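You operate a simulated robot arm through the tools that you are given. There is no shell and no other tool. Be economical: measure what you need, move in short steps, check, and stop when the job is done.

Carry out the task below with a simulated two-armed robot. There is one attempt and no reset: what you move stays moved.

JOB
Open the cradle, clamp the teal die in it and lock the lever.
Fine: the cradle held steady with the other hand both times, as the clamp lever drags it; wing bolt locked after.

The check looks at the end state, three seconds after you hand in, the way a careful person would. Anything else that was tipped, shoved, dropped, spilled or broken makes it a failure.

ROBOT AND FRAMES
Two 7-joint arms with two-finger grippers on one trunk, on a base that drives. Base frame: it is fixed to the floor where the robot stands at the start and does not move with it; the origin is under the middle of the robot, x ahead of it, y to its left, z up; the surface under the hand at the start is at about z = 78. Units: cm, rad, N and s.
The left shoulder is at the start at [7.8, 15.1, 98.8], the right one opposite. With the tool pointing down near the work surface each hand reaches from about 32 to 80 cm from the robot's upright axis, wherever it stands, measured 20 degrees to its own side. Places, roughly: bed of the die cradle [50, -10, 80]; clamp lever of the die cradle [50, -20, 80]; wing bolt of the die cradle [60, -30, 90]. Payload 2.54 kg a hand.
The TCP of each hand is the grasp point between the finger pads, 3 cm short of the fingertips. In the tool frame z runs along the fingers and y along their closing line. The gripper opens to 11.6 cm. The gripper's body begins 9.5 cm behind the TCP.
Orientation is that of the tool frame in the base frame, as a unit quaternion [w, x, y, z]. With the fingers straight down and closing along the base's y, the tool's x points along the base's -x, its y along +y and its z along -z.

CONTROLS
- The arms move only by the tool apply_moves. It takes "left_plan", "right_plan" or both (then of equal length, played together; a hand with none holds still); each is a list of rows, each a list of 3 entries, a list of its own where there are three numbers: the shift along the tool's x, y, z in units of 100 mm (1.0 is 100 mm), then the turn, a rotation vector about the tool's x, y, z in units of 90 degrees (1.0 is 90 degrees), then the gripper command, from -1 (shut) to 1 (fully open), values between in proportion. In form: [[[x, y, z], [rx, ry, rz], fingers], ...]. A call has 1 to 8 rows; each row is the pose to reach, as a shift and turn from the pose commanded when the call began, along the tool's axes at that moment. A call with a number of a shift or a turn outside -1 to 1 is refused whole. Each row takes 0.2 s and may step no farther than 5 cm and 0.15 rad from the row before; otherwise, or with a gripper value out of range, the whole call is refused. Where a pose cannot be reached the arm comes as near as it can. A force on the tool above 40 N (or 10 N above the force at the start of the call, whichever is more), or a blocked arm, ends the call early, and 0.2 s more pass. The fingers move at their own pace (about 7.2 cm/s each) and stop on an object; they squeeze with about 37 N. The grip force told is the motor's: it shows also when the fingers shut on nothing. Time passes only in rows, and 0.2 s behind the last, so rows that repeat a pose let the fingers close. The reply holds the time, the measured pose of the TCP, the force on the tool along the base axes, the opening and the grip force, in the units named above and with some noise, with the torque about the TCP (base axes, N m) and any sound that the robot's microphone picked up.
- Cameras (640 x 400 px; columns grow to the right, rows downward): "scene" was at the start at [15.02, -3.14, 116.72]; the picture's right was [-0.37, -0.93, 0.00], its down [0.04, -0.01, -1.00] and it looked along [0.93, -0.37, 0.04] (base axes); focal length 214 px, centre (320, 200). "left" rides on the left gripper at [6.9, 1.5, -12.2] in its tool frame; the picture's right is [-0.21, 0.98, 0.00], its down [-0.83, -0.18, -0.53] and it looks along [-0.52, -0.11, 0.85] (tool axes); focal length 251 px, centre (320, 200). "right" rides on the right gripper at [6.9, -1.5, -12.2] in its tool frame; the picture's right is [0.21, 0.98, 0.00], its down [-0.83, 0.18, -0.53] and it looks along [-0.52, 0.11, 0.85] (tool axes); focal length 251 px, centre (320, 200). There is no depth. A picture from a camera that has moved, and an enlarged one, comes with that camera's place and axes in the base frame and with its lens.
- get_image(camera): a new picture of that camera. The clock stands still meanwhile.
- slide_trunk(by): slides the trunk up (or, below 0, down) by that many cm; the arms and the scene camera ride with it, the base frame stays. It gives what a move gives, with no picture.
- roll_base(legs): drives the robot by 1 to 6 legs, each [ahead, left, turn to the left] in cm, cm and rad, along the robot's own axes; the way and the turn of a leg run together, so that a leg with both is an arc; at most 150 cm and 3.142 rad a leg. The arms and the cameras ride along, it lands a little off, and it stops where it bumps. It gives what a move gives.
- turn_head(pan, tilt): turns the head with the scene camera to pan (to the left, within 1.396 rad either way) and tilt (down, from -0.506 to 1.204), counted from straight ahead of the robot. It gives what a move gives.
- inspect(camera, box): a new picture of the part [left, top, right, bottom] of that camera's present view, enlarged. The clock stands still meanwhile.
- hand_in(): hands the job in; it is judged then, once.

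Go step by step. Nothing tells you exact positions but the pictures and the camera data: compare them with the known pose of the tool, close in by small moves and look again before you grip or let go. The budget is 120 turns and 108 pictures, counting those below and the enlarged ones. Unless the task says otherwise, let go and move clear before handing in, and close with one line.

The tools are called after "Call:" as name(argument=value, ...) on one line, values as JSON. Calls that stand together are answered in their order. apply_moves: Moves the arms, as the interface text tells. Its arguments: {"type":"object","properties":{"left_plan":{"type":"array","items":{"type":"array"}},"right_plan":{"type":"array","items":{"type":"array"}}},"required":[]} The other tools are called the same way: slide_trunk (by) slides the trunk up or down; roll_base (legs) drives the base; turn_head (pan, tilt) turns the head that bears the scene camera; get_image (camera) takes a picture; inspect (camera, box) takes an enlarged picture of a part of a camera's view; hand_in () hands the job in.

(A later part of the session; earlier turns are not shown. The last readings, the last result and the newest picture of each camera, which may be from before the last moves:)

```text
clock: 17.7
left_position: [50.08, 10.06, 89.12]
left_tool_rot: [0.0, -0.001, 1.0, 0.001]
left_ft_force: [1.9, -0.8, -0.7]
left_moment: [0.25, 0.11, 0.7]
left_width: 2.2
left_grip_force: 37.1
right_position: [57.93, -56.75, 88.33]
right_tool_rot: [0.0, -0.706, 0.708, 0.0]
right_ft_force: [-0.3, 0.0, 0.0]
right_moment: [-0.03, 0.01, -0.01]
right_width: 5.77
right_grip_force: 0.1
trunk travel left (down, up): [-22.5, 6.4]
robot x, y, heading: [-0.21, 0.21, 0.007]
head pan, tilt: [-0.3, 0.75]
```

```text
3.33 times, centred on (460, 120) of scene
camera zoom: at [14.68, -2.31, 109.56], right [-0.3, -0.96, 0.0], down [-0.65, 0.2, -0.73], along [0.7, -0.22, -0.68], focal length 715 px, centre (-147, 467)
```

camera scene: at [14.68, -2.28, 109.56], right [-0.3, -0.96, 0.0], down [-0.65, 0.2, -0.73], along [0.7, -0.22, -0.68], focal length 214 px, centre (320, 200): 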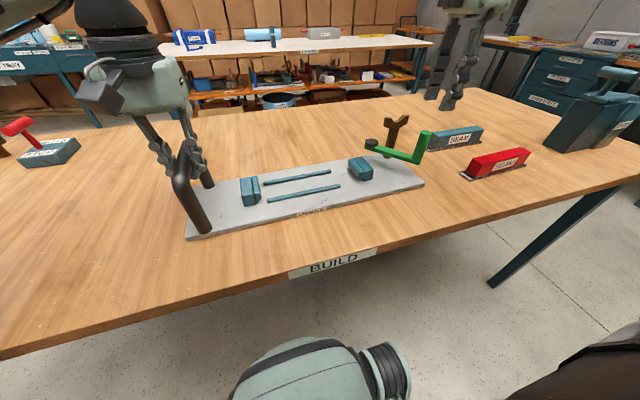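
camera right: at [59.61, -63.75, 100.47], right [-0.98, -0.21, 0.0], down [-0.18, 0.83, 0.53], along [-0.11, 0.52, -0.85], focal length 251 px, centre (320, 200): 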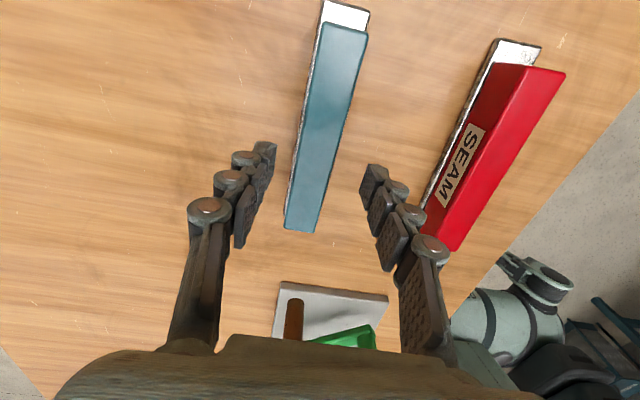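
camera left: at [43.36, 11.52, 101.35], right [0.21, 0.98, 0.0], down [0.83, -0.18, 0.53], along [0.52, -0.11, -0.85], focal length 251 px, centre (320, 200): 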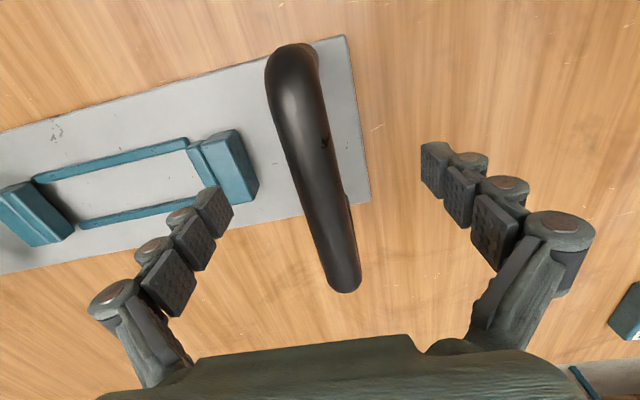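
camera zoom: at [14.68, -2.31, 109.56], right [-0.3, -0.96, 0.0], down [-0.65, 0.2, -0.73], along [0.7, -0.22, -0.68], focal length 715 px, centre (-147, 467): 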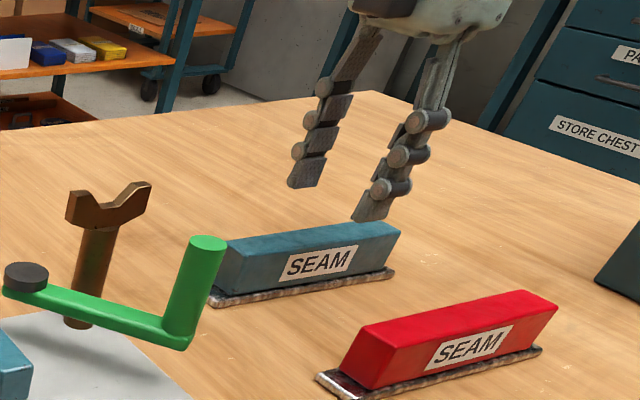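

Call:
apply_moves(right_plan=[[[0, -0.02, 0.3], [0, 0, 0], 0], [[0, -0.02, 0.55], [0, 0, 0], 0], [[0, -0.02, 0.55], [0, 0, 0], 0]])

Call:
get_image(camera="right")

Call:
inspect(camera="scene", box=[400, 80, 520, 180])

```text
clock: 18.5
left_position: [50.19, 10.11, 89.14]
left_tool_rot: [0.0, 0.0, 1.0, 0.0]
left_ft_force: [0.6, 1.1, -0.9]
left_moment: [0.02, 0.07, 0.61]
left_width: 2.19
left_grip_force: 37.1
right_position: [58.55, -56.85, 82.74]
right_tool_rot: [0.0, -0.706, 0.708, -0.001]
right_ft_force: [-1.0, -0.3, -0.7]
right_moment: [-0.05, -0.03, 0.03]
right_width: 5.79
right_grip_force: 0.1
trunk travel left (down, up): [-22.5, 6.4]
robot x, y, heading: [-0.09, 0.32, -0.005]
head pan, tilt: [-0.3, 0.75]
```

```text
66 pictures are left
camera right: at [60.05, -63.82, 94.94], right [-0.98, -0.21, 0.0], down [-0.18, 0.83, 0.53], along [-0.11, 0.52, -0.85], focal length 251 px, centre (320, 200)
```

right: 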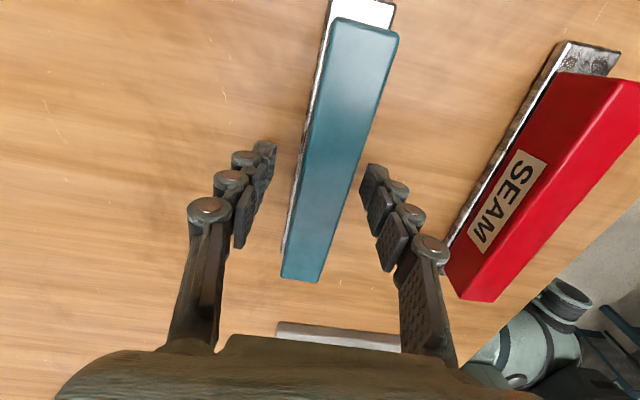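

```text
4.00 times, centred on (460, 130) of scene
camera zoom: at [14.68, -2.31, 109.56], right [-0.3, -0.96, 0.0], down [-0.65, 0.2, -0.73], along [0.7, -0.22, -0.68], focal length 858 px, centre (-240, 480)
```

zoom: 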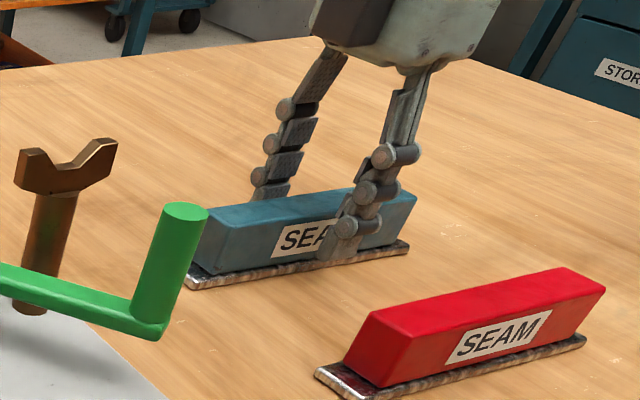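

Call:
apply_moves(right_plan=[[[0, 0, -0.03], [0, 0, 0], -0.2], [[0, 0, -0.03], [0, 0, 0], -0.6], [[0, 0, -0.03], [0, 0, 0], -1], [[0, 0, -0.03], [0, 0, 0], -1]])

Call:
get_image(camera="right")

```text
clock: 19.5
left_position: [50.22, 10.05, 89.17]
left_tool_rot: [0.0, 0.001, 1.0, 0.001]
left_ft_force: [2.0, 0.5, 1.2]
left_moment: [-0.01, 0.05, 0.6]
left_width: 2.2
left_grip_force: 36.7
right_position: [58.41, -56.76, 83.06]
right_tool_rot: [0.0, -0.707, 0.708, 0.0]
right_ft_force: [-2.5, -1.3, -0.3]
right_moment: [0.05, 0.12, 0.03]
right_width: 2.95
right_grip_force: 37.4
trunk travel left (down, up): [-22.5, 6.4]
robot x, y, heading: [-0.18, 0.21, 0.002]
head pan, tilt: [-0.3, 0.75]
```

```text
64 pictures are left
camera right: at [60.09, -63.76, 95.22], right [-0.98, -0.21, 0.0], down [-0.18, 0.83, 0.53], along [-0.11, 0.52, -0.85], focal length 251 px, centre (320, 200)
```

right: 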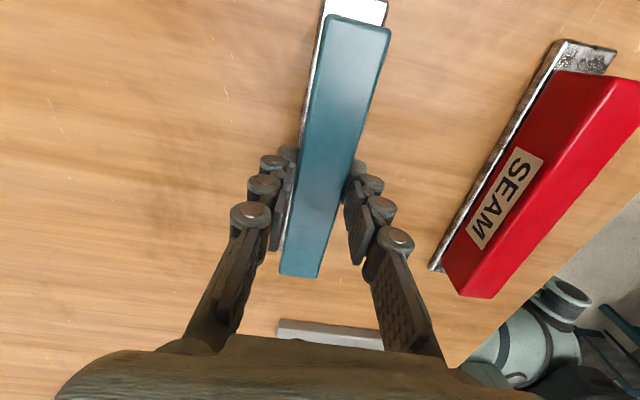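

Call:
apply_moves(right_plan=[[[0, 0, -0.2], [0, 0, 0], -1], [[0, 0, -0.5], [0, 0, 0], -1], [[0, 0, -0.9], [0, 0, 0], -1], [[0, 0, -1], [0, 0, 0], -1]])

Call:
apply_moves(right_plan=[[[0, 0, -0.4], [0, 0, 0], -1], [[0, 0, -0.7], [0, 0, 0], -1], [[0, 0, -0.7], [0, 0, 0], -1]])

Call:
get_image(camera="scene")

Call:
get_image(camera="right")

```text
clock: 20.5
left_position: [50.26, 10.01, 89.02]
left_tool_rot: [0.001, 0.0, 1.0, -0.001]
left_ft_force: [1.6, 1.9, 0.3]
left_moment: [-0.06, -0.15, 0.43]
left_width: 2.18
left_grip_force: 37.3
right_position: [58.43, -56.56, 93.05]
right_tool_rot: [0.0, -0.707, 0.708, 0.001]
right_ft_force: [0.4, -0.2, 0.0]
right_moment: [0.02, -0.01, 0.0]
right_width: 0.0
right_grip_force: 28.8
trunk travel left (down, up): [-22.5, 6.4]
robot x, y, heading: [-0.25, -0.2, -0.002]
head pan, tilt: [-0.3, 0.75]
```

```text
clock: 21.3
left_position: [50.14, 9.95, 89.02]
left_tool_rot: [0.0, 0.001, 1.0, 0.0]
left_ft_force: [0.5, -0.2, -0.1]
left_moment: [-0.04, -0.02, 0.46]
left_width: 2.19
left_grip_force: 36.6
right_position: [58.35, -56.69, 99.91]
right_tool_rot: [-0.001, -0.707, 0.707, 0.0]
right_ft_force: [1.3, 0.4, -0.1]
right_moment: [-0.05, -0.01, -0.01]
right_width: 0.0
right_grip_force: 28.6
trunk travel left (down, up): [-22.5, 6.4]
robot x, y, heading: [0.01, 0.03, 0.004]
head pan, tilt: [-0.3, 0.75]
```

```text
63 pictures are left
camera scene: at [14.68, -2.31, 109.56], right [-0.3, -0.96, 0.0], down [-0.65, 0.2, -0.73], along [0.7, -0.22, -0.68], focal length 214 px, centre (320, 200)
```

scene: 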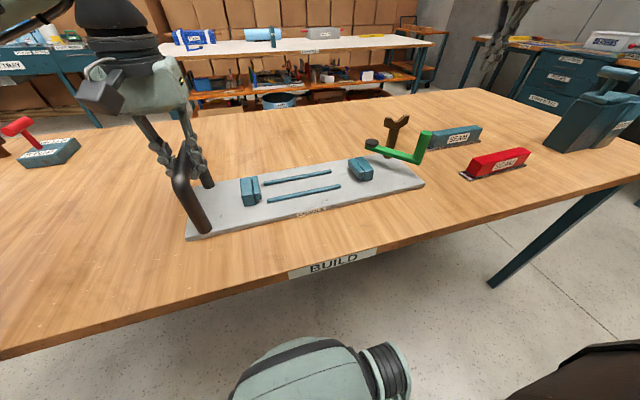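

```text
62 pictures are left
camera right: at [60.02, -63.62, 112.11], right [-0.98, -0.21, 0.0], down [-0.18, 0.83, 0.53], along [-0.11, 0.52, -0.85], focal length 251 px, centre (320, 200)
```

right: 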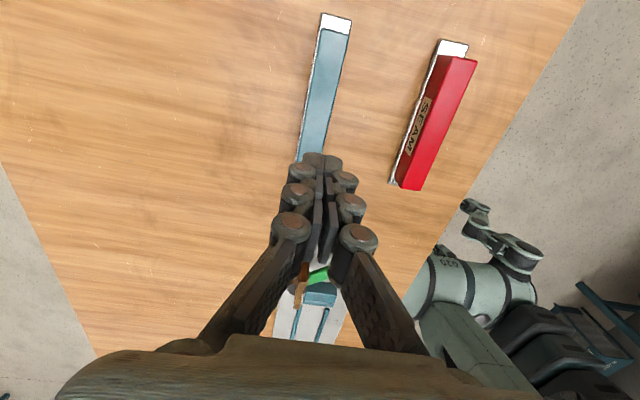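

The die slipped out and stayed on the table. I'll re-grip deeper and lift slowly.

Call:
apply_moves(right_plan=[[[0, 0, 0.35], [0, 0, 0], 0], [[0, 0, 0.7], [0, 0, 0], 0], [[0, 0, 1], [0, 0, 0], 0]])

Call:
get_image(camera="right")

Call:
inspect(camera="scene", box=[420, 110, 500, 170])

```text
clock: 22.1
left_position: [50.31, 10.06, 88.99]
left_tool_rot: [0.0, -0.001, 1.0, 0.0]
left_ft_force: [2.3, -1.0, 0.2]
left_moment: [0.27, 0.15, 0.46]
left_width: 2.2
left_grip_force: 36.8
right_position: [58.54, -56.64, 89.8]
right_tool_rot: [0.0, -0.706, 0.708, 0.0]
right_ft_force: [0.0, 0.6, -0.3]
right_moment: [-0.06, -0.04, 0.05]
right_width: 5.78
right_grip_force: 0.1
trunk travel left (down, up): [-22.5, 6.4]
robot x, y, heading: [-0.21, 0.03, -0.001]
head pan, tilt: [-0.3, 0.75]
```

```text
61 pictures are left
camera right: at [60.04, -63.62, 102.06], right [-0.98, -0.21, 0.0], down [-0.18, 0.83, 0.53], along [-0.11, 0.52, -0.85], focal length 251 px, centre (320, 200)
```

right: 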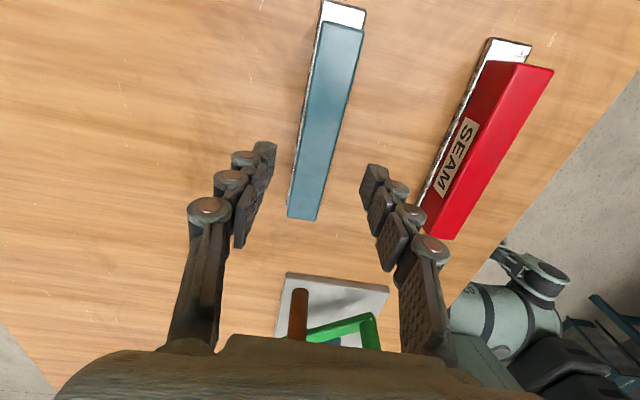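

```text
6.67 times, centred on (460, 140) of scene
camera zoom: at [14.69, -2.31, 109.56], right [-0.3, -0.96, 0.0], down [-0.65, 0.2, -0.73], along [0.7, -0.22, -0.68], focal length 1430 px, centre (-613, 600)
```

zoom: 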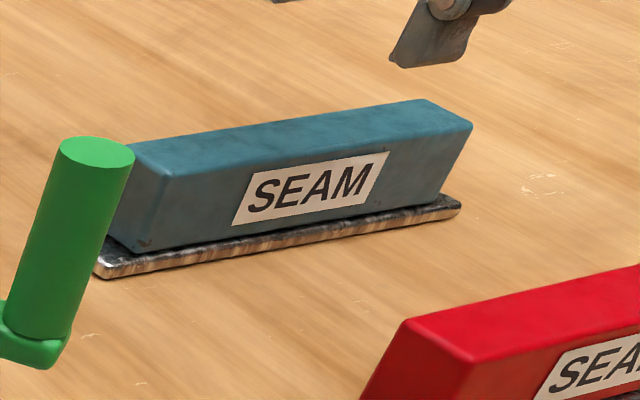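

Call:
apply_moves(right_plan=[[[0.02, 0, 0.4], [0, 0, 0], 0], [[0.02, 0, 0.7], [0, 0, 0], 0], [[0.02, 0, 0.77], [0, 0, 0], 0], [[0.02, 0, 0.77], [0, 0, 0], -0.4], [[0.02, 0, 0.77], [0, 0, 0], -1], [[0.02, 0, 0.77], [0, 0, 0], -1], [[0.02, 0, 0.77], [0, 0, 0], -1]])

Call:
apply_moves(right_plan=[[[0, 0, -0.02], [0, 0, 0], -1], [[0, 0, -0.05], [0, 0, 0], -1], [[0, 0, -0.09], [0, 0, 0], -1], [[0, 0, -0.13], [0, 0, 0], -1], [[0, 0, -0.16], [0, 0, 0], -1]])

Call:
inspect(camera="scene", box=[420, 110, 500, 170])

```text
clock: 23.7
left_position: [50.09, 10.08, 89.09]
left_tool_rot: [0.001, 0.001, 1.0, 0.0]
left_ft_force: [-0.8, 1.5, -0.3]
left_moment: [-0.04, -0.02, 0.45]
left_width: 2.2
left_grip_force: 37.3
right_position: [58.62, -56.48, 82.37]
right_tool_rot: [-0.001, -0.706, 0.708, -0.001]
right_ft_force: [2.3, 0.4, 0.2]
right_moment: [-0.19, -0.15, 0.12]
right_width: 2.93
right_grip_force: 36.7
trunk travel left (down, up): [-22.5, 6.4]
robot x, y, heading: [-0.27, 0.07, -0.002]
head pan, tilt: [-0.3, 0.75]
```

```text
clock: 24.9
left_position: [50.16, 10.04, 89.04]
left_tool_rot: [0.0, 0.0, 1.0, -0.001]
left_ft_force: [-0.9, 3.5, 2.1]
left_moment: [-0.03, -0.01, 0.4]
left_width: 2.19
left_grip_force: 37.0
right_position: [58.44, -56.73, 83.75]
right_tool_rot: [0.0, -0.707, 0.708, -0.001]
right_ft_force: [-0.1, -0.2, -6.9]
right_moment: [0.01, -0.01, 0.03]
right_width: 2.9
right_grip_force: 37.0
trunk travel left (down, up): [-22.5, 6.4]
robot x, y, heading: [0.15, 0.06, 0.002]
head pan, tilt: [-0.3, 0.75]
```

```text
6.67 times, centred on (460, 140) of scene
camera zoom: at [14.7, -2.33, 109.55], right [-0.3, -0.96, 0.0], down [-0.65, 0.2, -0.73], along [0.7, -0.22, -0.68], focal length 1430 px, centre (-613, 600)
```

zoom: 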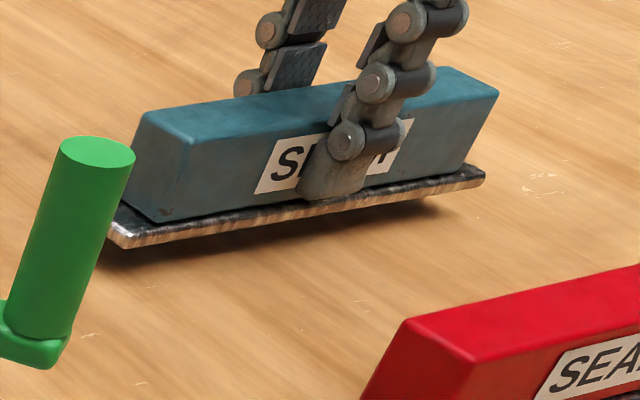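

Die lifted, 7 N, balanced. Lift on gently to travel height.

Call:
apply_moves(right_plan=[[[0, 0, -0.06], [0, 0, 0], -1], [[0, 0, -0.16], [0, 0, 0], -1], [[0, 0, -0.32], [0, 0, 0], -1], [[0, 0, -0.5], [0, 0, 0], -1], [[0, 0, -0.68], [0, 0, 0], -1], [[0, 0, -0.84], [0, 0, 0], -1], [[0, 0, -0.95], [0, 0, 0], -1], [[0, 0, -1], [0, 0, 0], -1]])

Call:
apply_moves(right_plan=[[[0, 0, -0.06], [0, 0, 0], -1], [[0, 0, -0.16], [0, 0, 0], -1], [[0, 0, -0.3], [0, 0, 0], -1], [[0, 0, -0.44], [0, 0, 0], -1], [[0, 0, -0.54], [0, 0, 0], -1], [[0, 0, -0.6], [0, 0, 0], -1]])

Call:
get_image(camera="right")

```text
clock: 26.7
left_position: [50.15, 9.93, 89.11]
left_tool_rot: [0.0, 0.001, 1.0, -0.001]
left_ft_force: [0.7, 3.7, 2.9]
left_moment: [-0.08, -0.02, 0.43]
left_width: 2.18
left_grip_force: 36.6
right_position: [58.66, -56.69, 93.8]
right_tool_rot: [0.0, -0.706, 0.708, 0.0]
right_ft_force: [0.1, 0.1, -5.0]
right_moment: [0.01, 0.02, -0.04]
right_width: 2.93
right_grip_force: 36.8
trunk travel left (down, up): [-22.5, 6.4]
robot x, y, heading: [-0.05, -0.05, -0.001]
head pan, tilt: [-0.3, 0.75]
```

```text
clock: 28.1
left_position: [50.05, 9.93, 89.11]
left_tool_rot: [0.0, 0.0, 1.0, 0.0]
left_ft_force: [1.9, 3.6, 3.0]
left_moment: [-0.13, -0.01, 0.4]
left_width: 2.21
left_grip_force: 37.4
right_position: [58.81, -56.78, 99.84]
right_tool_rot: [0.001, -0.706, 0.708, 0.0]
right_ft_force: [-0.7, 0.3, -5.8]
right_moment: [0.04, 0.01, 0.01]
right_width: 2.93
right_grip_force: 36.8
trunk travel left (down, up): [-22.5, 6.4]
robot x, y, heading: [-0.12, -0.12, -0.002]
head pan, tilt: [-0.3, 0.75]
```

```text
58 pictures are left
camera right: at [60.36, -63.78, 112.03], right [-0.98, -0.21, 0.0], down [-0.18, 0.83, 0.53], along [-0.11, 0.52, -0.85], focal length 251 px, centre (320, 200)
```

right: 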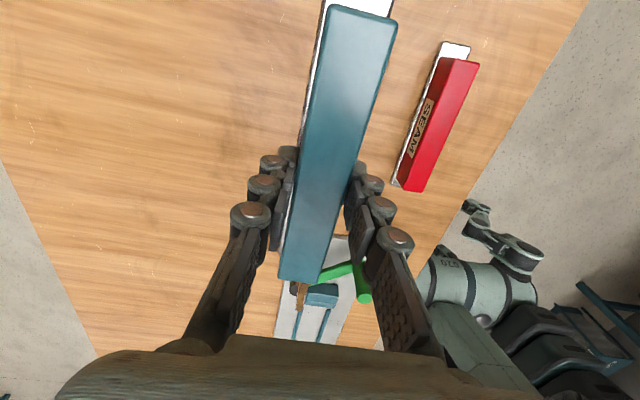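

Call:
apply_moves(right_plan=[[[-0.06, 0.01, 0], [0, 0, 0], -1], [[-0.2, 0.03, 0], [0, 0, 0], -1], [[-0.4, 0.06, 0], [0, 0, 0], -1], [[-0.6, 0.1, 0], [0, 0, 0], -1], [[-0.8, 0.13, 0], [0, 0, 0], -1], [[-1, 0.15, 0], [0, 0, 0], -1]])

Call:
apply_moves(right_plan=[[[-0.2, 0.03, 0], [0, 0, 0], -1], [[-0.4, 0.06, 0], [0, 0, 0], -1], [[-0.6, 0.1, 0], [0, 0, 0], -1], [[-0.8, 0.13, 0], [0, 0, 0], -1], [[-1, 0.15, 0], [0, 0, 0], -1]])

Call:
apply_moves(right_plan=[[[-0.2, 0.03, 0], [0, 0, 0], -1], [[-0.4, 0.06, 0], [0, 0, 0], -1], [[-0.6, 0.1, 0], [0, 0, 0], -1], [[-0.8, 0.13, 0], [0, 0, 0], -1], [[-1, 0.15, 0], [0, 0, 0], -1]])

Call:
get_image(camera="scene")

```text
clock: 29.5
left_position: [50.11, 9.98, 89.04]
left_tool_rot: [-0.001, 0.0, 1.0, 0.0]
left_ft_force: [1.5, 4.0, 2.1]
left_moment: [-0.22, -0.06, 0.38]
left_width: 2.18
left_grip_force: 37.2
right_position: [57.14, -46.74, 99.95]
right_tool_rot: [-0.001, -0.706, 0.708, 0.001]
right_ft_force: [-0.1, 0.3, -6.0]
right_moment: [0.03, -0.03, -0.01]
right_width: 2.95
right_grip_force: 37.4
trunk travel left (down, up): [-22.5, 6.4]
robot x, y, heading: [-0.12, -0.06, -0.004]
head pan, tilt: [-0.3, 0.75]
```

```text
clock: 30.7
left_position: [50.22, 9.86, 89.07]
left_tool_rot: [0.001, 0.001, 1.0, 0.001]
left_ft_force: [1.4, 2.8, 1.5]
left_moment: [-0.27, -0.05, 0.38]
left_width: 2.17
left_grip_force: 37.3
right_position: [55.57, -36.9, 99.71]
right_tool_rot: [0.0, -0.706, 0.708, 0.0]
right_ft_force: [0.5, -0.9, -6.6]
right_moment: [0.02, 0.03, -0.01]
right_width: 2.92
right_grip_force: 36.9
trunk travel left (down, up): [-22.5, 6.4]
robot x, y, heading: [-0.3, -0.11, 0.0]
head pan, tilt: [-0.3, 0.75]
```

```text
clock: 31.9
left_position: [50.25, 9.99, 88.95]
left_tool_rot: [-0.001, 0.0, 1.0, 0.0]
left_ft_force: [1.0, 2.2, 1.2]
left_moment: [-0.26, -0.13, 0.36]
left_width: 2.19
left_grip_force: 36.9
right_position: [53.86, -26.78, 99.89]
right_tool_rot: [0.0, -0.706, 0.708, 0.0]
right_ft_force: [0.2, 0.8, -7.0]
right_moment: [-0.01, 0.02, -0.02]
right_width: 2.93
right_grip_force: 37.3
trunk travel left (down, up): [-22.5, 6.4]
robot x, y, heading: [-0.04, -0.0, -0.001]
head pan, tilt: [-0.3, 0.75]
```

```text
57 pictures are left
camera scene: at [14.71, -2.32, 109.55], right [-0.3, -0.96, 0.0], down [-0.65, 0.2, -0.73], along [0.7, -0.22, -0.68], focal length 214 px, centre (320, 200)
```

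scene: 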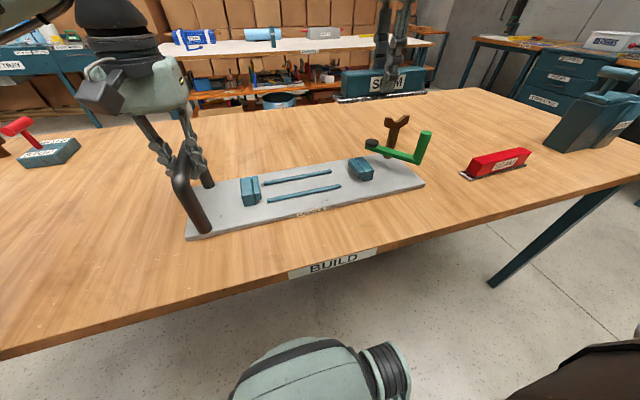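

Call:
apply_moves(right_plan=[[[-0.2, 0.03, 0], [0, 0, 0], -1], [[-0.4, 0.07, 0], [0, 0, 0], -1], [[-0.6, 0.1, 0], [0, 0, 0], -1], [[-0.8, 0.13, 0], [0, 0, 0], -1]])

Call:
apply_moves(right_plan=[[[-0.2, 0.03, 0], [0, 0, 0], -1], [[-0.4, 0.07, 0], [0, 0, 0], -1], [[-0.6, 0.1, 0], [0, 0, 0], -1], [[-0.74, 0.13, 0], [0, 0, 0], -1], [[-0.8, 0.13, 0], [0, 0, 0], -1]])

Call:
get_image(camera="right")

Call:
get_image(camera="scene")

```text
clock: 32.9
left_position: [50.4, 9.87, 88.96]
left_tool_rot: [0.0, 0.0, 1.0, 0.0]
left_ft_force: [0.6, 1.2, 1.6]
left_moment: [-0.23, -0.1, 0.37]
left_width: 2.19
left_grip_force: 36.9
right_position: [52.8, -18.79, 99.82]
right_tool_rot: [0.0, -0.706, 0.708, -0.001]
right_ft_force: [-1.0, -0.2, -6.2]
right_moment: [0.04, 0.01, 0.0]
right_width: 2.93
right_grip_force: 36.7
trunk travel left (down, up): [-22.5, 6.4]
robot x, y, heading: [-0.23, 0.18, 0.001]
head pan, tilt: [-0.3, 0.75]
```

```text
clock: 34.1
left_position: [50.17, 10.03, 89.02]
left_tool_rot: [0.0, -0.001, 1.0, 0.0]
left_ft_force: [1.6, -0.4, -0.8]
left_moment: [-0.04, 0.04, 0.37]
left_width: 2.18
left_grip_force: 36.8
right_position: [51.39, -11.21, 99.67]
right_tool_rot: [0.0, -0.706, 0.708, 0.0]
right_ft_force: [-0.1, 0.2, -6.4]
right_moment: [0.0, -0.01, 0.01]
right_width: 2.95
right_grip_force: 37.1
right hand out of reach, approached as far as the arm can: row 5
trunk travel left (down, up): [-22.5, 6.4]
robot x, y, heading: [0.15, 0.15, 0.003]
head pan, tilt: [-0.3, 0.75]
```

```text
56 pictures are left
camera right: at [52.92, -18.2, 111.89], right [-0.98, -0.21, 0.0], down [-0.18, 0.83, 0.53], along [-0.11, 0.52, -0.85], focal length 251 px, centre (320, 200)
```

right: 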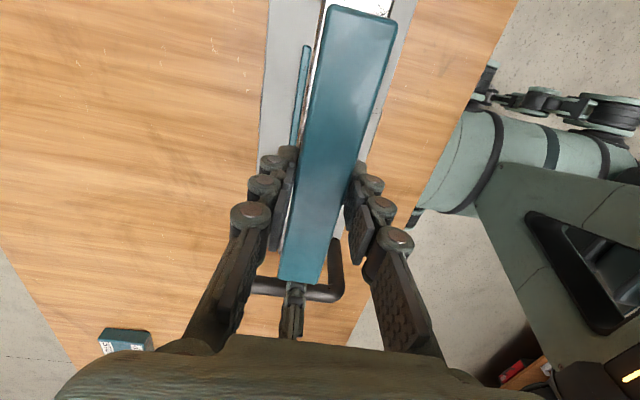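

```text
55 pictures are left
camera scene: at [14.72, -2.33, 109.55], right [-0.3, -0.96, 0.0], down [-0.65, 0.2, -0.73], along [0.7, -0.22, -0.68], focal length 214 px, centre (320, 200)
```

scene: 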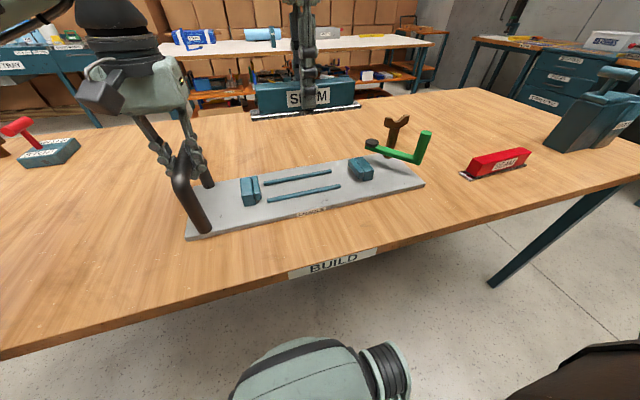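

The right arm's reach ends near y≈-11.2 in this pose, which still clears both lips. I lower to just above the jaws here.

Call:
apply_moves(right_plan=[[[0.03, 0, 0.15], [0, 0, 0], -1], [[0.03, 0, 0.35], [0, 0, 0], -1], [[0.03, 0, 0.6], [0, 0, 0], -1], [[0.03, 0, 0.8], [0, 0, 0], -1], [[0.03, 0, 1], [0, 0, 0], -1]])

Call:
get_image(camera="right")

Call:
inspect(camera="scene", box=[220, 90, 420, 220])

```text
clock: 35.3
left_position: [50.26, 9.9, 89.08]
left_tool_rot: [0.0, 0.0, 1.0, 0.0]
left_ft_force: [0.1, -0.7, -0.4]
left_moment: [0.03, 0.05, 0.45]
left_width: 2.19
left_grip_force: 36.5
right_position: [51.47, -11.31, 89.79]
right_tool_rot: [0.001, -0.707, 0.707, 0.001]
right_ft_force: [0.4, 0.3, -6.1]
right_moment: [0.01, 0.0, 0.01]
right_width: 2.9
right_grip_force: 37.2
trunk travel left (down, up): [-22.5, 6.4]
robot x, y, heading: [0.12, -0.13, 0.004]
head pan, tilt: [-0.3, 0.75]
```

```text
54 pictures are left
camera right: at [52.98, -18.28, 101.94], right [-0.98, -0.21, 0.0], down [-0.18, 0.83, 0.53], along [-0.11, 0.52, -0.84], focal length 251 px, centre (320, 200)
```

right: 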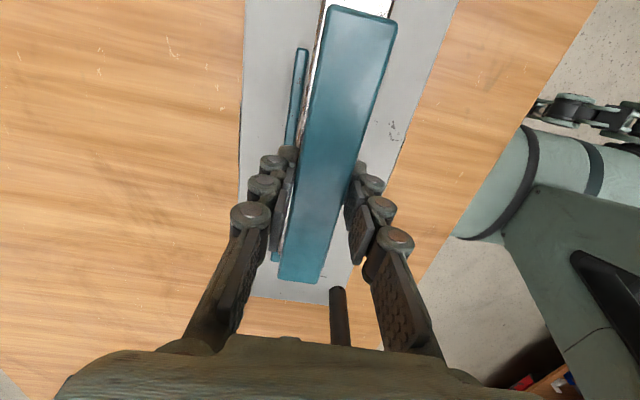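

```text
3.08 times, centred on (320, 155) of scene
camera zoom: at [14.72, -2.33, 109.55], right [-0.3, -0.96, 0.0], down [-0.65, 0.2, -0.73], along [0.7, -0.22, -0.68], focal length 660 px, centre (320, 338)
```

zoom: 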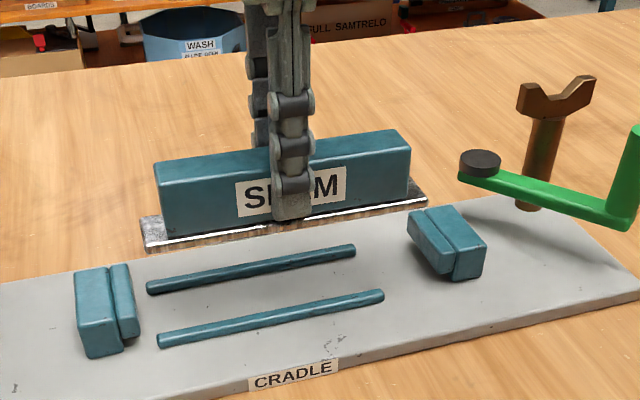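

Call:
apply_moves(right_plan=[[[-0.02, 0, 0.15], [0, 0, 0], -1], [[-0.04, 0, 0.28], [0, 0, 0], -1], [[-0.04, 0, 0.34], [0, 0, 0], -1]])

Call:
get_image(camera="right")

Call:
inspect(camera="scene", box=[230, 120, 390, 220])

```text
clock: 36.1
left_position: [50.24, 9.93, 89.11]
left_tool_rot: [0.001, 0.0, 1.0, 0.0]
left_ft_force: [0.3, -1.6, 0.2]
left_moment: [0.05, 0.02, 0.42]
left_width: 2.17
left_grip_force: 37.2
right_position: [51.32, -10.96, 86.43]
right_tool_rot: [0.001, -0.707, 0.707, 0.0]
right_ft_force: [0.3, 0.5, -7.1]
right_moment: [0.01, 0.01, 0.03]
right_width: 2.94
right_grip_force: 37.4
trunk travel left (down, up): [-22.5, 6.4]
robot x, y, heading: [-0.23, -0.15, 0.004]
head pan, tilt: [-0.3, 0.75]
```

```text
52 pictures are left
camera right: at [52.84, -17.96, 98.49], right [-0.98, -0.21, 0.0], down [-0.18, 0.83, 0.53], along [-0.11, 0.52, -0.85], focal length 251 px, centre (320, 200)
```

right: 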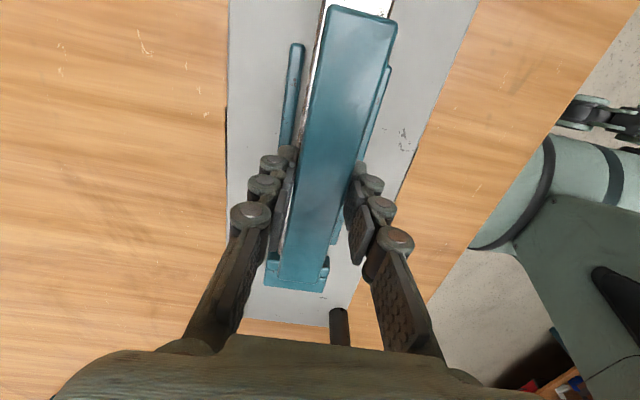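

```text
4.00 times, centred on (310, 170) of scene
camera zoom: at [14.72, -2.33, 109.55], right [-0.3, -0.96, 0.0], down [-0.65, 0.2, -0.73], along [0.7, -0.22, -0.68], focal length 858 px, centre (360, 320)
```

zoom: 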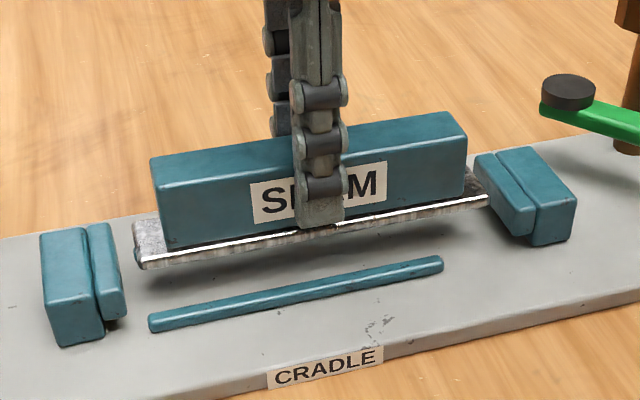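

Call:
apply_moves(right_plan=[[[0, 0, 0.08], [0, 0, 0], -1], [[0, 0, 0.16], [0, 0, 0], -1], [[0, 0, 0.24], [0, 0, 0], -1]])

Call:
inspect(camera="scene", box=[230, 120, 390, 220])

```text
clock: 36.9
left_position: [50.27, 9.98, 88.96]
left_tool_rot: [0.0, 0.0, 1.0, -0.001]
left_ft_force: [0.6, -1.4, -0.4]
left_moment: [0.0, 0.01, 0.4]
left_width: 2.21
left_grip_force: 37.1
right_position: [51.31, -11.04, 83.86]
right_tool_rot: [0.0, -0.706, 0.708, 0.0]
right_ft_force: [0.1, -0.1, -6.8]
right_moment: [0.0, 0.0, -0.03]
right_width: 2.96
right_grip_force: 37.1
trunk travel left (down, up): [-22.5, 6.4]
robot x, y, heading: [-0.02, -0.52, 0.002]
head pan, tilt: [-0.3, 0.75]
```

```text
4.00 times, centred on (310, 170) of scene
camera zoom: at [14.72, -2.33, 109.55], right [-0.3, -0.96, 0.0], down [-0.65, 0.2, -0.73], along [0.7, -0.22, -0.68], focal length 858 px, centre (360, 320)
```

zoom: 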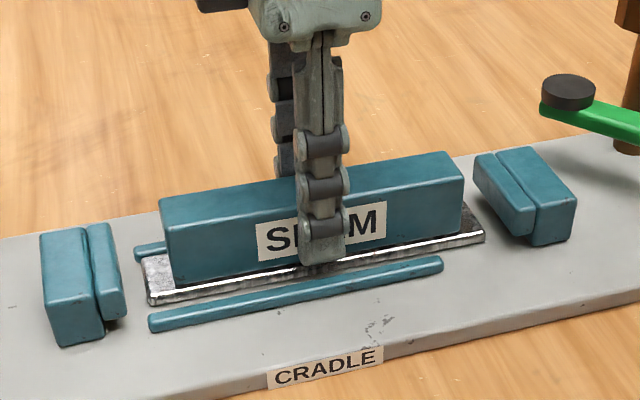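

Call:
apply_moves(right_plan=[[[0, 0, 0.015], [0, 0, 0], -1], [[0, 0, 0.03], [0, 0, 0], -1]])

Call:
apply_moves(right_plan=[[[0, 0, 0.015], [0, 0, 0], -1], [[0, 0, 0.03], [0, 0, 0], -1]])

```text
clock: 37.5
left_position: [50.33, 9.94, 89.04]
left_tool_rot: [0.0, 0.0, 1.0, 0.0]
left_ft_force: [5.0, 0.4, -0.2]
left_moment: [-0.02, 0.18, 0.33]
left_width: 2.19
left_grip_force: 36.3
right_position: [51.39, -11.06, 83.75]
right_tool_rot: [0.001, -0.706, 0.709, -0.001]
right_ft_force: [-1.8, -4.9, 10.7]
right_moment: [-0.15, 0.3, 0.11]
right_width: 2.93
right_grip_force: 37.1
trunk travel left (down, up): [-22.5, 6.4]
robot x, y, heading: [0.22, -0.05, 0.004]
head pan, tilt: [-0.3, 0.75]
```

```text
clock: 38.1
left_position: [50.15, 9.99, 89.14]
left_tool_rot: [0.0, 0.0, 1.0, 0.0]
left_ft_force: [8.5, -0.7, -4.6]
left_moment: [0.09, 0.28, 0.55]
left_width: 2.18
left_grip_force: 36.7
right_position: [51.33, -10.9, 83.61]
right_tool_rot: [0.001, -0.706, 0.708, 0.0]
right_ft_force: [-4.7, -5.2, 28.3]
right_moment: [-0.14, 0.14, 0.03]
right_width: 2.97
right_grip_force: 37.4
trunk travel left (down, up): [-22.5, 6.4]
robot x, y, heading: [0.05, 0.26, 0.0]
head pan, tilt: [-0.3, 0.75]
```

Die is seated on the bed. I ease off the pressure, release and rise.

Call:
apply_moves(right_plan=[[[0, 0, -0.03], [0, 0, 0], -1], [[0, 0, -0.03], [0, 0, 0], -0.45], [[0, 0, -0.03], [0, 0, 0], -0.2], [[0, 0, -0.03], [0, 0, 0], -0.2], [[0, 0, -0.4], [0, 0, 0], -0.2], [[0, 0, -0.8], [0, 0, 0], -0.2], [[0, 0, -1], [0, 0, 0], -0.2]])

Call:
inspect(camera="scene", box=[230, 120, 390, 220])

Call:
get_image(camera="right")

```text
clock: 39.7
left_position: [50.09, 10.11, 89.17]
left_tool_rot: [0.0, 0.0, 1.0, 0.0]
left_ft_force: [0.5, 1.1, 0.2]
left_moment: [-0.06, 0.14, 0.38]
left_width: 2.2
left_grip_force: 36.9
right_position: [51.44, -10.78, 93.39]
right_tool_rot: [0.0, -0.706, 0.708, 0.0]
right_ft_force: [-0.3, -0.4, 0.6]
right_moment: [0.02, 0.02, 0.02]
right_width: 4.65
right_grip_force: 0.0
trunk travel left (down, up): [-22.5, 6.4]
robot x, y, heading: [-0.06, 0.14, 0.001]
head pan, tilt: [-0.3, 0.75]
```

```text
4.00 times, centred on (310, 170) of scene
camera zoom: at [14.7, -2.29, 109.55], right [-0.3, -0.96, 0.0], down [-0.65, 0.2, -0.73], along [0.7, -0.22, -0.68], focal length 858 px, centre (360, 320)
```

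zoom: 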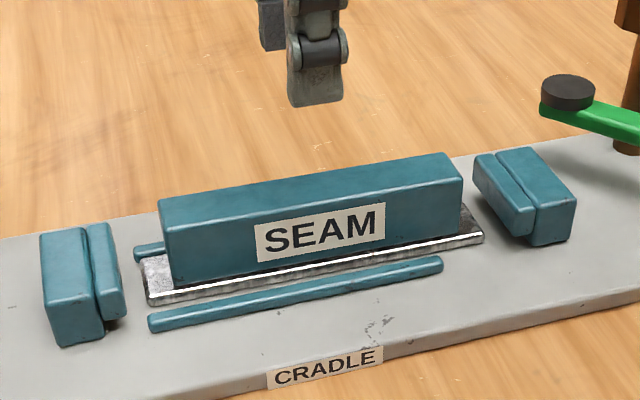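

```text
48 pictures are left
camera right: at [53.05, -17.8, 105.57], right [-0.98, -0.21, 0.0], down [-0.18, 0.83, 0.53], along [-0.11, 0.52, -0.85], focal length 251 px, centre (320, 200)
```

right: 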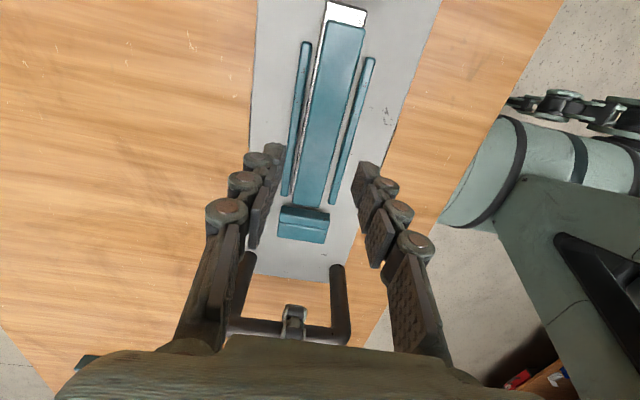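

Die sits squarely between the rails. Now back to the lever handle to close; left hand still holds the cradle.

Call:
apply_moves(right_plan=[[[0.1, 0, -0.3], [0, 0, 0], -0.2], [[0.4, 0.05, -0.6], [0, 0, 0], -0.2], [[0.8, 0.1, -0.6], [0, 0, 0], -0.2], [[1, 0.1, -0.6], [0, 0, 0], -0.2]])

Call:
apply_moves(right_plan=[[[0.4, 0.1, 0], [0, 0, 0], -0.2], [[0.8, 0.2, 0], [0, 0, 0], -0.2], [[1, 0.24, 0], [0, 0, 0], -0.2]])

Call:
apply_moves(right_plan=[[[0.3, 0, 0], [0, 0, 0], -0.2], [[0.46, 0, 0], [0, 0, 0], -0.2]])

Call:
get_image(camera="right")

```text
clock: 40.7
left_position: [50.29, 9.91, 89.07]
left_tool_rot: [0.0, 0.0, 1.0, 0.0]
left_ft_force: [0.5, -0.1, 0.4]
left_moment: [0.25, -0.09, 0.49]
left_width: 2.18
left_grip_force: 37.0
right_position: [50.07, -20.8, 99.3]
right_tool_rot: [0.0, 0.707, -0.707, 0.0]
right_ft_force: [0.1, 0.0, -0.2]
right_moment: [0.02, -0.01, 0.0]
right_width: 4.66
right_grip_force: 0.1
trunk travel left (down, up): [-22.5, 6.4]
robot x, y, heading: [0.47, -0.33, -0.001]
head pan, tilt: [-0.3, 0.75]
```

```text
clock: 41.5
left_position: [50.2, 10.05, 89.11]
left_tool_rot: [0.0, 0.0, 1.0, 0.0]
left_ft_force: [0.5, 0.8, -0.2]
left_moment: [0.2, -0.08, 0.46]
left_width: 2.17
left_grip_force: 37.5
right_position: [47.88, -30.92, 99.37]
right_tool_rot: [0.0, 0.707, -0.707, 0.0]
right_ft_force: [0.5, 0.5, -0.6]
right_moment: [0.0, -0.02, -0.01]
right_width: 4.63
right_grip_force: 0.1
trunk travel left (down, up): [-22.5, 6.4]
robot x, y, heading: [-0.18, 0.13, -0.003]
head pan, tilt: [-0.3, 0.75]
```

```text
clock: 42.1
left_position: [50.21, 10.07, 89.02]
left_tool_rot: [0.001, 0.001, 1.0, -0.001]
left_ft_force: [0.1, 1.4, 0.0]
left_moment: [0.18, 0.01, 0.43]
left_width: 2.18
left_grip_force: 37.0
right_position: [47.86, -35.68, 99.47]
right_tool_rot: [0.0, -0.707, 0.708, 0.0]
right_ft_force: [-0.7, -0.4, 0.3]
right_moment: [-0.04, -0.04, 0.0]
right_width: 4.66
right_grip_force: 0.0
trunk travel left (down, up): [-22.5, 6.4]
robot x, y, heading: [0.15, 0.08, 0.004]
head pan, tilt: [-0.3, 0.75]
```

```text
47 pictures are left
camera right: at [49.51, -42.62, 111.6], right [-0.98, -0.21, 0.0], down [-0.18, 0.83, 0.53], along [-0.11, 0.52, -0.85], focal length 251 px, centre (320, 200)
```

right: 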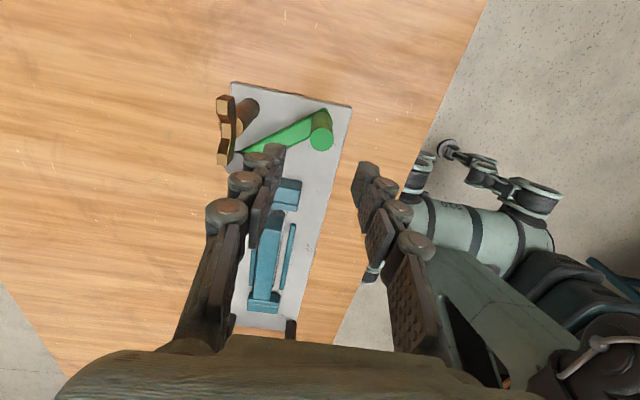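

Call:
apply_moves(right_plan=[[[-0.01, 0, 0.4], [0, 0, 0], -0.2], [[-0.01, 0, 0.7], [0, 0, 0], -0.2], [[-0.01, 0, 0.9], [0, 0, 0], -0.2]])

Call:
get_image(camera="right")

```text
clock: 42.9
left_position: [50.23, 10.07, 89.02]
left_tool_rot: [0.001, 0.0, 1.0, 0.0]
left_ft_force: [1.1, 1.5, 0.4]
left_moment: [0.12, 0.01, 0.43]
left_width: 2.19
left_grip_force: 37.2
right_position: [47.79, -35.41, 90.45]
right_tool_rot: [-0.001, -0.706, 0.708, 0.0]
right_ft_force: [0.0, -0.6, -0.7]
right_moment: [-0.04, -0.02, -0.02]
right_width: 4.62
right_grip_force: 0.1
trunk travel left (down, up): [-22.5, 6.4]
robot x, y, heading: [0.07, 0.11, -0.0]
head pan, tilt: [-0.3, 0.75]
```

```text
46 pictures are left
camera right: at [49.36, -42.42, 102.56], right [-0.98, -0.21, 0.0], down [-0.18, 0.83, 0.53], along [-0.11, 0.52, -0.85], focal length 251 px, centre (320, 200)
```

right: 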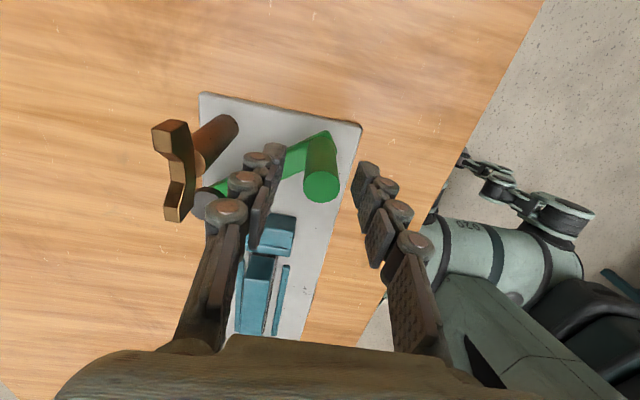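

Handle stands between the fingers; down a bit further and close.

Call:
apply_moves(right_plan=[[[0, 0, 0.2], [0, 0, 0], -0.2], [[0, 0, 0.22], [0, 0, 0], -0.6], [[0, 0, 0.22], [0, 0, 0], -1], [[0, 0, 0.22], [0, 0, 0], -1], [[0, 0, 0.22], [0, 0, 0], -1]])

Call:
get_image(camera="right")

```text
clock: 44.1
left_position: [50.1, 9.88, 89.08]
left_tool_rot: [0.001, 0.0, 1.0, 0.0]
left_ft_force: [2.9, 2.8, 0.0]
left_moment: [-0.04, 0.1, 0.63]
left_width: 2.19
left_grip_force: 37.3
right_position: [47.77, -35.46, 88.1]
right_tool_rot: [-0.001, -0.706, 0.708, 0.0]
right_ft_force: [-6.1, -3.1, 1.5]
right_moment: [-0.39, 0.26, 0.13]
right_width: 2.1
right_grip_force: 36.6
trunk travel left (down, up): [-22.5, 6.4]
robot x, y, heading: [-0.06, -0.24, 0.002]
head pan, tilt: [-0.3, 0.75]
```

```text
45 pictures are left
camera right: at [49.4, -42.48, 100.29], right [-0.98, -0.21, 0.0], down [-0.18, 0.83, 0.53], along [-0.11, 0.52, -0.85], focal length 251 px, centre (320, 200)
```

right: 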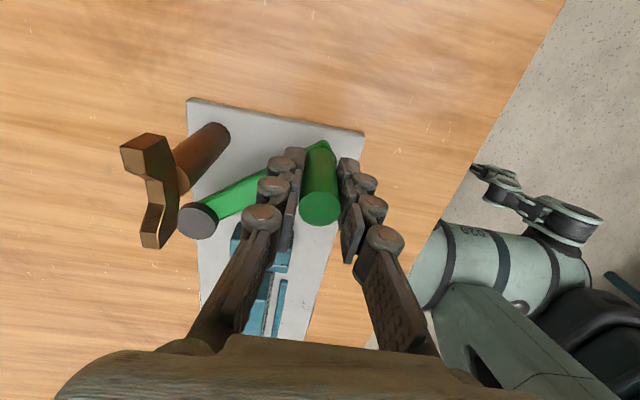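

Lever gripped. I swing it back clockwise in 0.4 rad steps, watching jaw and die.

Call:
apply_moves(right_plan=[[[-0.085, 0.066, -0.01], [0, 0, 0.0637], -1], [[-0.175, 0.123, -0.01], [0, 0, 0.1273], -1], [[-0.271, 0.17, -0.01], [0, 0, 0.191], -1], [[-0.372, 0.208, -0.01], [0, 0, 0.2546], -1]])

Call:
apply_moves(right_plan=[[[-0.085, 0.066, 0], [0, 0, 0.0637], -1], [[-0.175, 0.123, 0], [0, 0, 0.1273], -1], [[-0.271, 0.17, 0], [0, 0, 0.191], -1], [[-0.372, 0.208, 0], [0, 0, 0.2546], -1]])

Call:
inspect(camera="scene", box=[220, 100, 420, 225])

```text
clock: 45.1
left_position: [50.26, 9.96, 89.12]
left_tool_rot: [0.001, 0.0, 1.0, -0.001]
left_ft_force: [2.5, 11.2, 7.4]
left_moment: [0.05, 0.61, 0.68]
left_width: 2.22
left_grip_force: 37.3
right_position: [45.64, -31.58, 88.23]
right_tool_rot: [-0.001, -0.551, 0.835, 0.001]
right_ft_force: [-2.2, -7.6, -2.7]
right_moment: [-0.74, 0.25, -0.18]
right_width: 2.1
right_grip_force: 37.2
trunk travel left (down, up): [-22.5, 6.4]
robot x, y, heading: [-0.26, -0.49, 0.002]
head pan, tilt: [-0.3, 0.75]
```

```text
clock: 46.1
left_position: [50.14, 9.94, 89.08]
left_tool_rot: [0.0, 0.0, 1.0, 0.0]
left_ft_force: [4.8, 4.6, 2.5]
left_moment: [0.16, -0.48, 0.53]
left_width: 2.17
left_grip_force: 37.3
right_position: [45.4, -27.38, 88.07]
right_tool_rot: [0.0, -0.375, 0.927, 0.001]
right_ft_force: [-1.7, -4.0, 0.4]
right_moment: [-0.26, 0.1, -0.25]
right_width: 2.11
right_grip_force: 36.9
trunk travel left (down, up): [-22.5, 6.4]
robot x, y, heading: [0.27, 0.11, -0.003]
head pan, tilt: [-0.3, 0.75]
```

```text
3.20 times, centred on (320, 162) of scene
camera zoom: at [14.73, -2.34, 109.55], right [-0.3, -0.96, 0.0], down [-0.65, 0.2, -0.73], along [0.7, -0.22, -0.68], focal length 686 px, centre (320, 320)
```

zoom: 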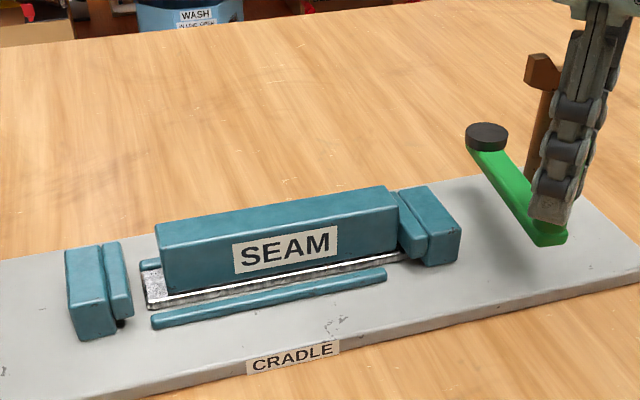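

Call:
apply_moves(right_plan=[[[-0.085, 0.066, 0], [0, 0, 0.0637], -1], [[-0.175, 0.123, 0], [0, 0, 0.1273], -1], [[-0.271, 0.17, 0], [0, 0, 0.191], -1], [[-0.372, 0.208, 0], [0, 0, 0.2546], -1]])

Call:
inspect(camera="scene", box=[220, 100, 420, 225])

```text
clock: 47.1
left_position: [50.19, 10.0, 89.04]
left_tool_rot: [0.0, 0.0, 1.0, 0.0]
left_ft_force: [1.4, 9.6, 4.6]
left_moment: [-0.04, -0.41, 0.47]
left_width: 2.21
left_grip_force: 36.4
right_position: [46.59, -23.31, 88.32]
right_tool_rot: [0.0, -0.183, 0.983, 0.001]
right_ft_force: [-0.8, -6.6, -3.0]
right_moment: [-0.34, 0.42, -0.23]
right_width: 2.1
right_grip_force: 37.0
trunk travel left (down, up): [-22.5, 6.4]
robot x, y, heading: [0.14, -0.14, -0.001]
head pan, tilt: [-0.3, 0.75]
```

```text
3.20 times, centred on (320, 162) of scene
camera zoom: at [14.72, -2.31, 109.55], right [-0.3, -0.96, 0.0], down [-0.65, 0.2, -0.73], along [0.7, -0.22, -0.68], focal length 686 px, centre (320, 320)
```

zoom: 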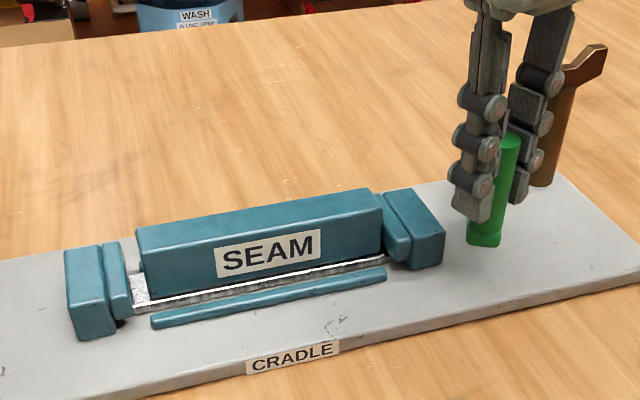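

Call:
apply_moves(right_plan=[[[-0.085, 0.066, 0], [0, 0, 0.0637], -1], [[-0.175, 0.123, 0], [0, 0, 0.1273], -1], [[-0.222, 0.148, 0], [0, 0, 0.159], -1]])

Call:
inspect(camera="scene", box=[220, 100, 420, 225])

```text
clock: 47.9
left_position: [50.25, 10.1, 89.12]
left_tool_rot: [0.0, -0.001, 1.0, 0.001]
left_ft_force: [3.0, 13.9, 4.6]
left_moment: [-0.16, 0.12, 0.55]
left_width: 2.18
left_grip_force: 36.7
right_position: [47.98, -21.38, 88.17]
right_tool_rot: [-0.002, -0.06, 0.998, 0.0]
right_ft_force: [-3.9, -17.8, -2.8]
right_moment: [-0.39, -0.25, 0.09]
right_width: 2.12
right_grip_force: 36.9
trunk travel left (down, up): [-22.5, 6.4]
robot x, y, heading: [-0.38, -0.21, 0.002]
head pan, tilt: [-0.3, 0.75]
```

```text
3.20 times, centred on (320, 162) of scene
camera zoom: at [14.71, -2.38, 109.55], right [-0.3, -0.96, 0.0], down [-0.65, 0.2, -0.73], along [0.7, -0.22, -0.68], focal length 686 px, centre (320, 320)
```

zoom: 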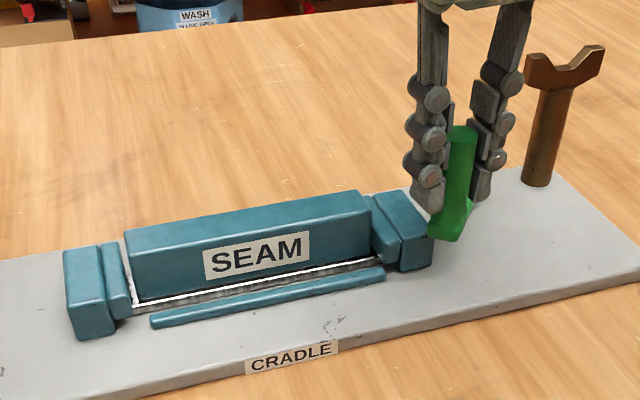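

Call:
apply_moves(right_plan=[[[-0.042, 0.034, 0], [0, 0, 0.032], -1], [[-0.085, 0.066, 0], [0, 0, 0.0637], -1], [[-0.13, 0.096, 0], [0, 0, 0.0955], -1]])

Call:
inspect(camera="scene", box=[220, 100, 420, 225])

```text
clock: 48.6
left_position: [50.23, 10.34, 89.03]
left_tool_rot: [0.001, -0.004, 1.0, 0.006]
left_ft_force: [0.5, 2.0, 0.0]
left_moment: [-0.12, -0.12, 0.69]
left_width: 2.24
left_grip_force: 37.4
right_position: [48.7, -21.1, 88.08]
right_tool_rot: [-0.003, -0.008, 1.0, -0.006]
right_ft_force: [-2.0, -6.1, 0.6]
right_moment: [0.11, 0.09, 0.14]
right_width: 2.1
right_grip_force: 37.0
trunk travel left (down, up): [-22.5, 6.4]
robot x, y, heading: [-0.23, 0.16, 0.002]
head pan, tilt: [-0.3, 0.75]
stopped in row 3 (right hand): the force on the tool passed its limit at 41 N (the readings are from after the stop); the commanded pose is now the measured one
```

```text
3.20 times, centred on (320, 162) of scene
camera zoom: at [14.66, -2.34, 109.57], right [-0.3, -0.96, 0.0], down [-0.65, 0.2, -0.73], along [0.7, -0.22, -0.68], focal length 686 px, centre (320, 320)
```

zoom: 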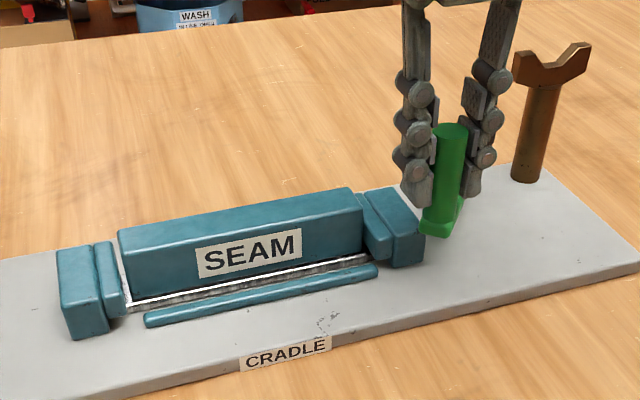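

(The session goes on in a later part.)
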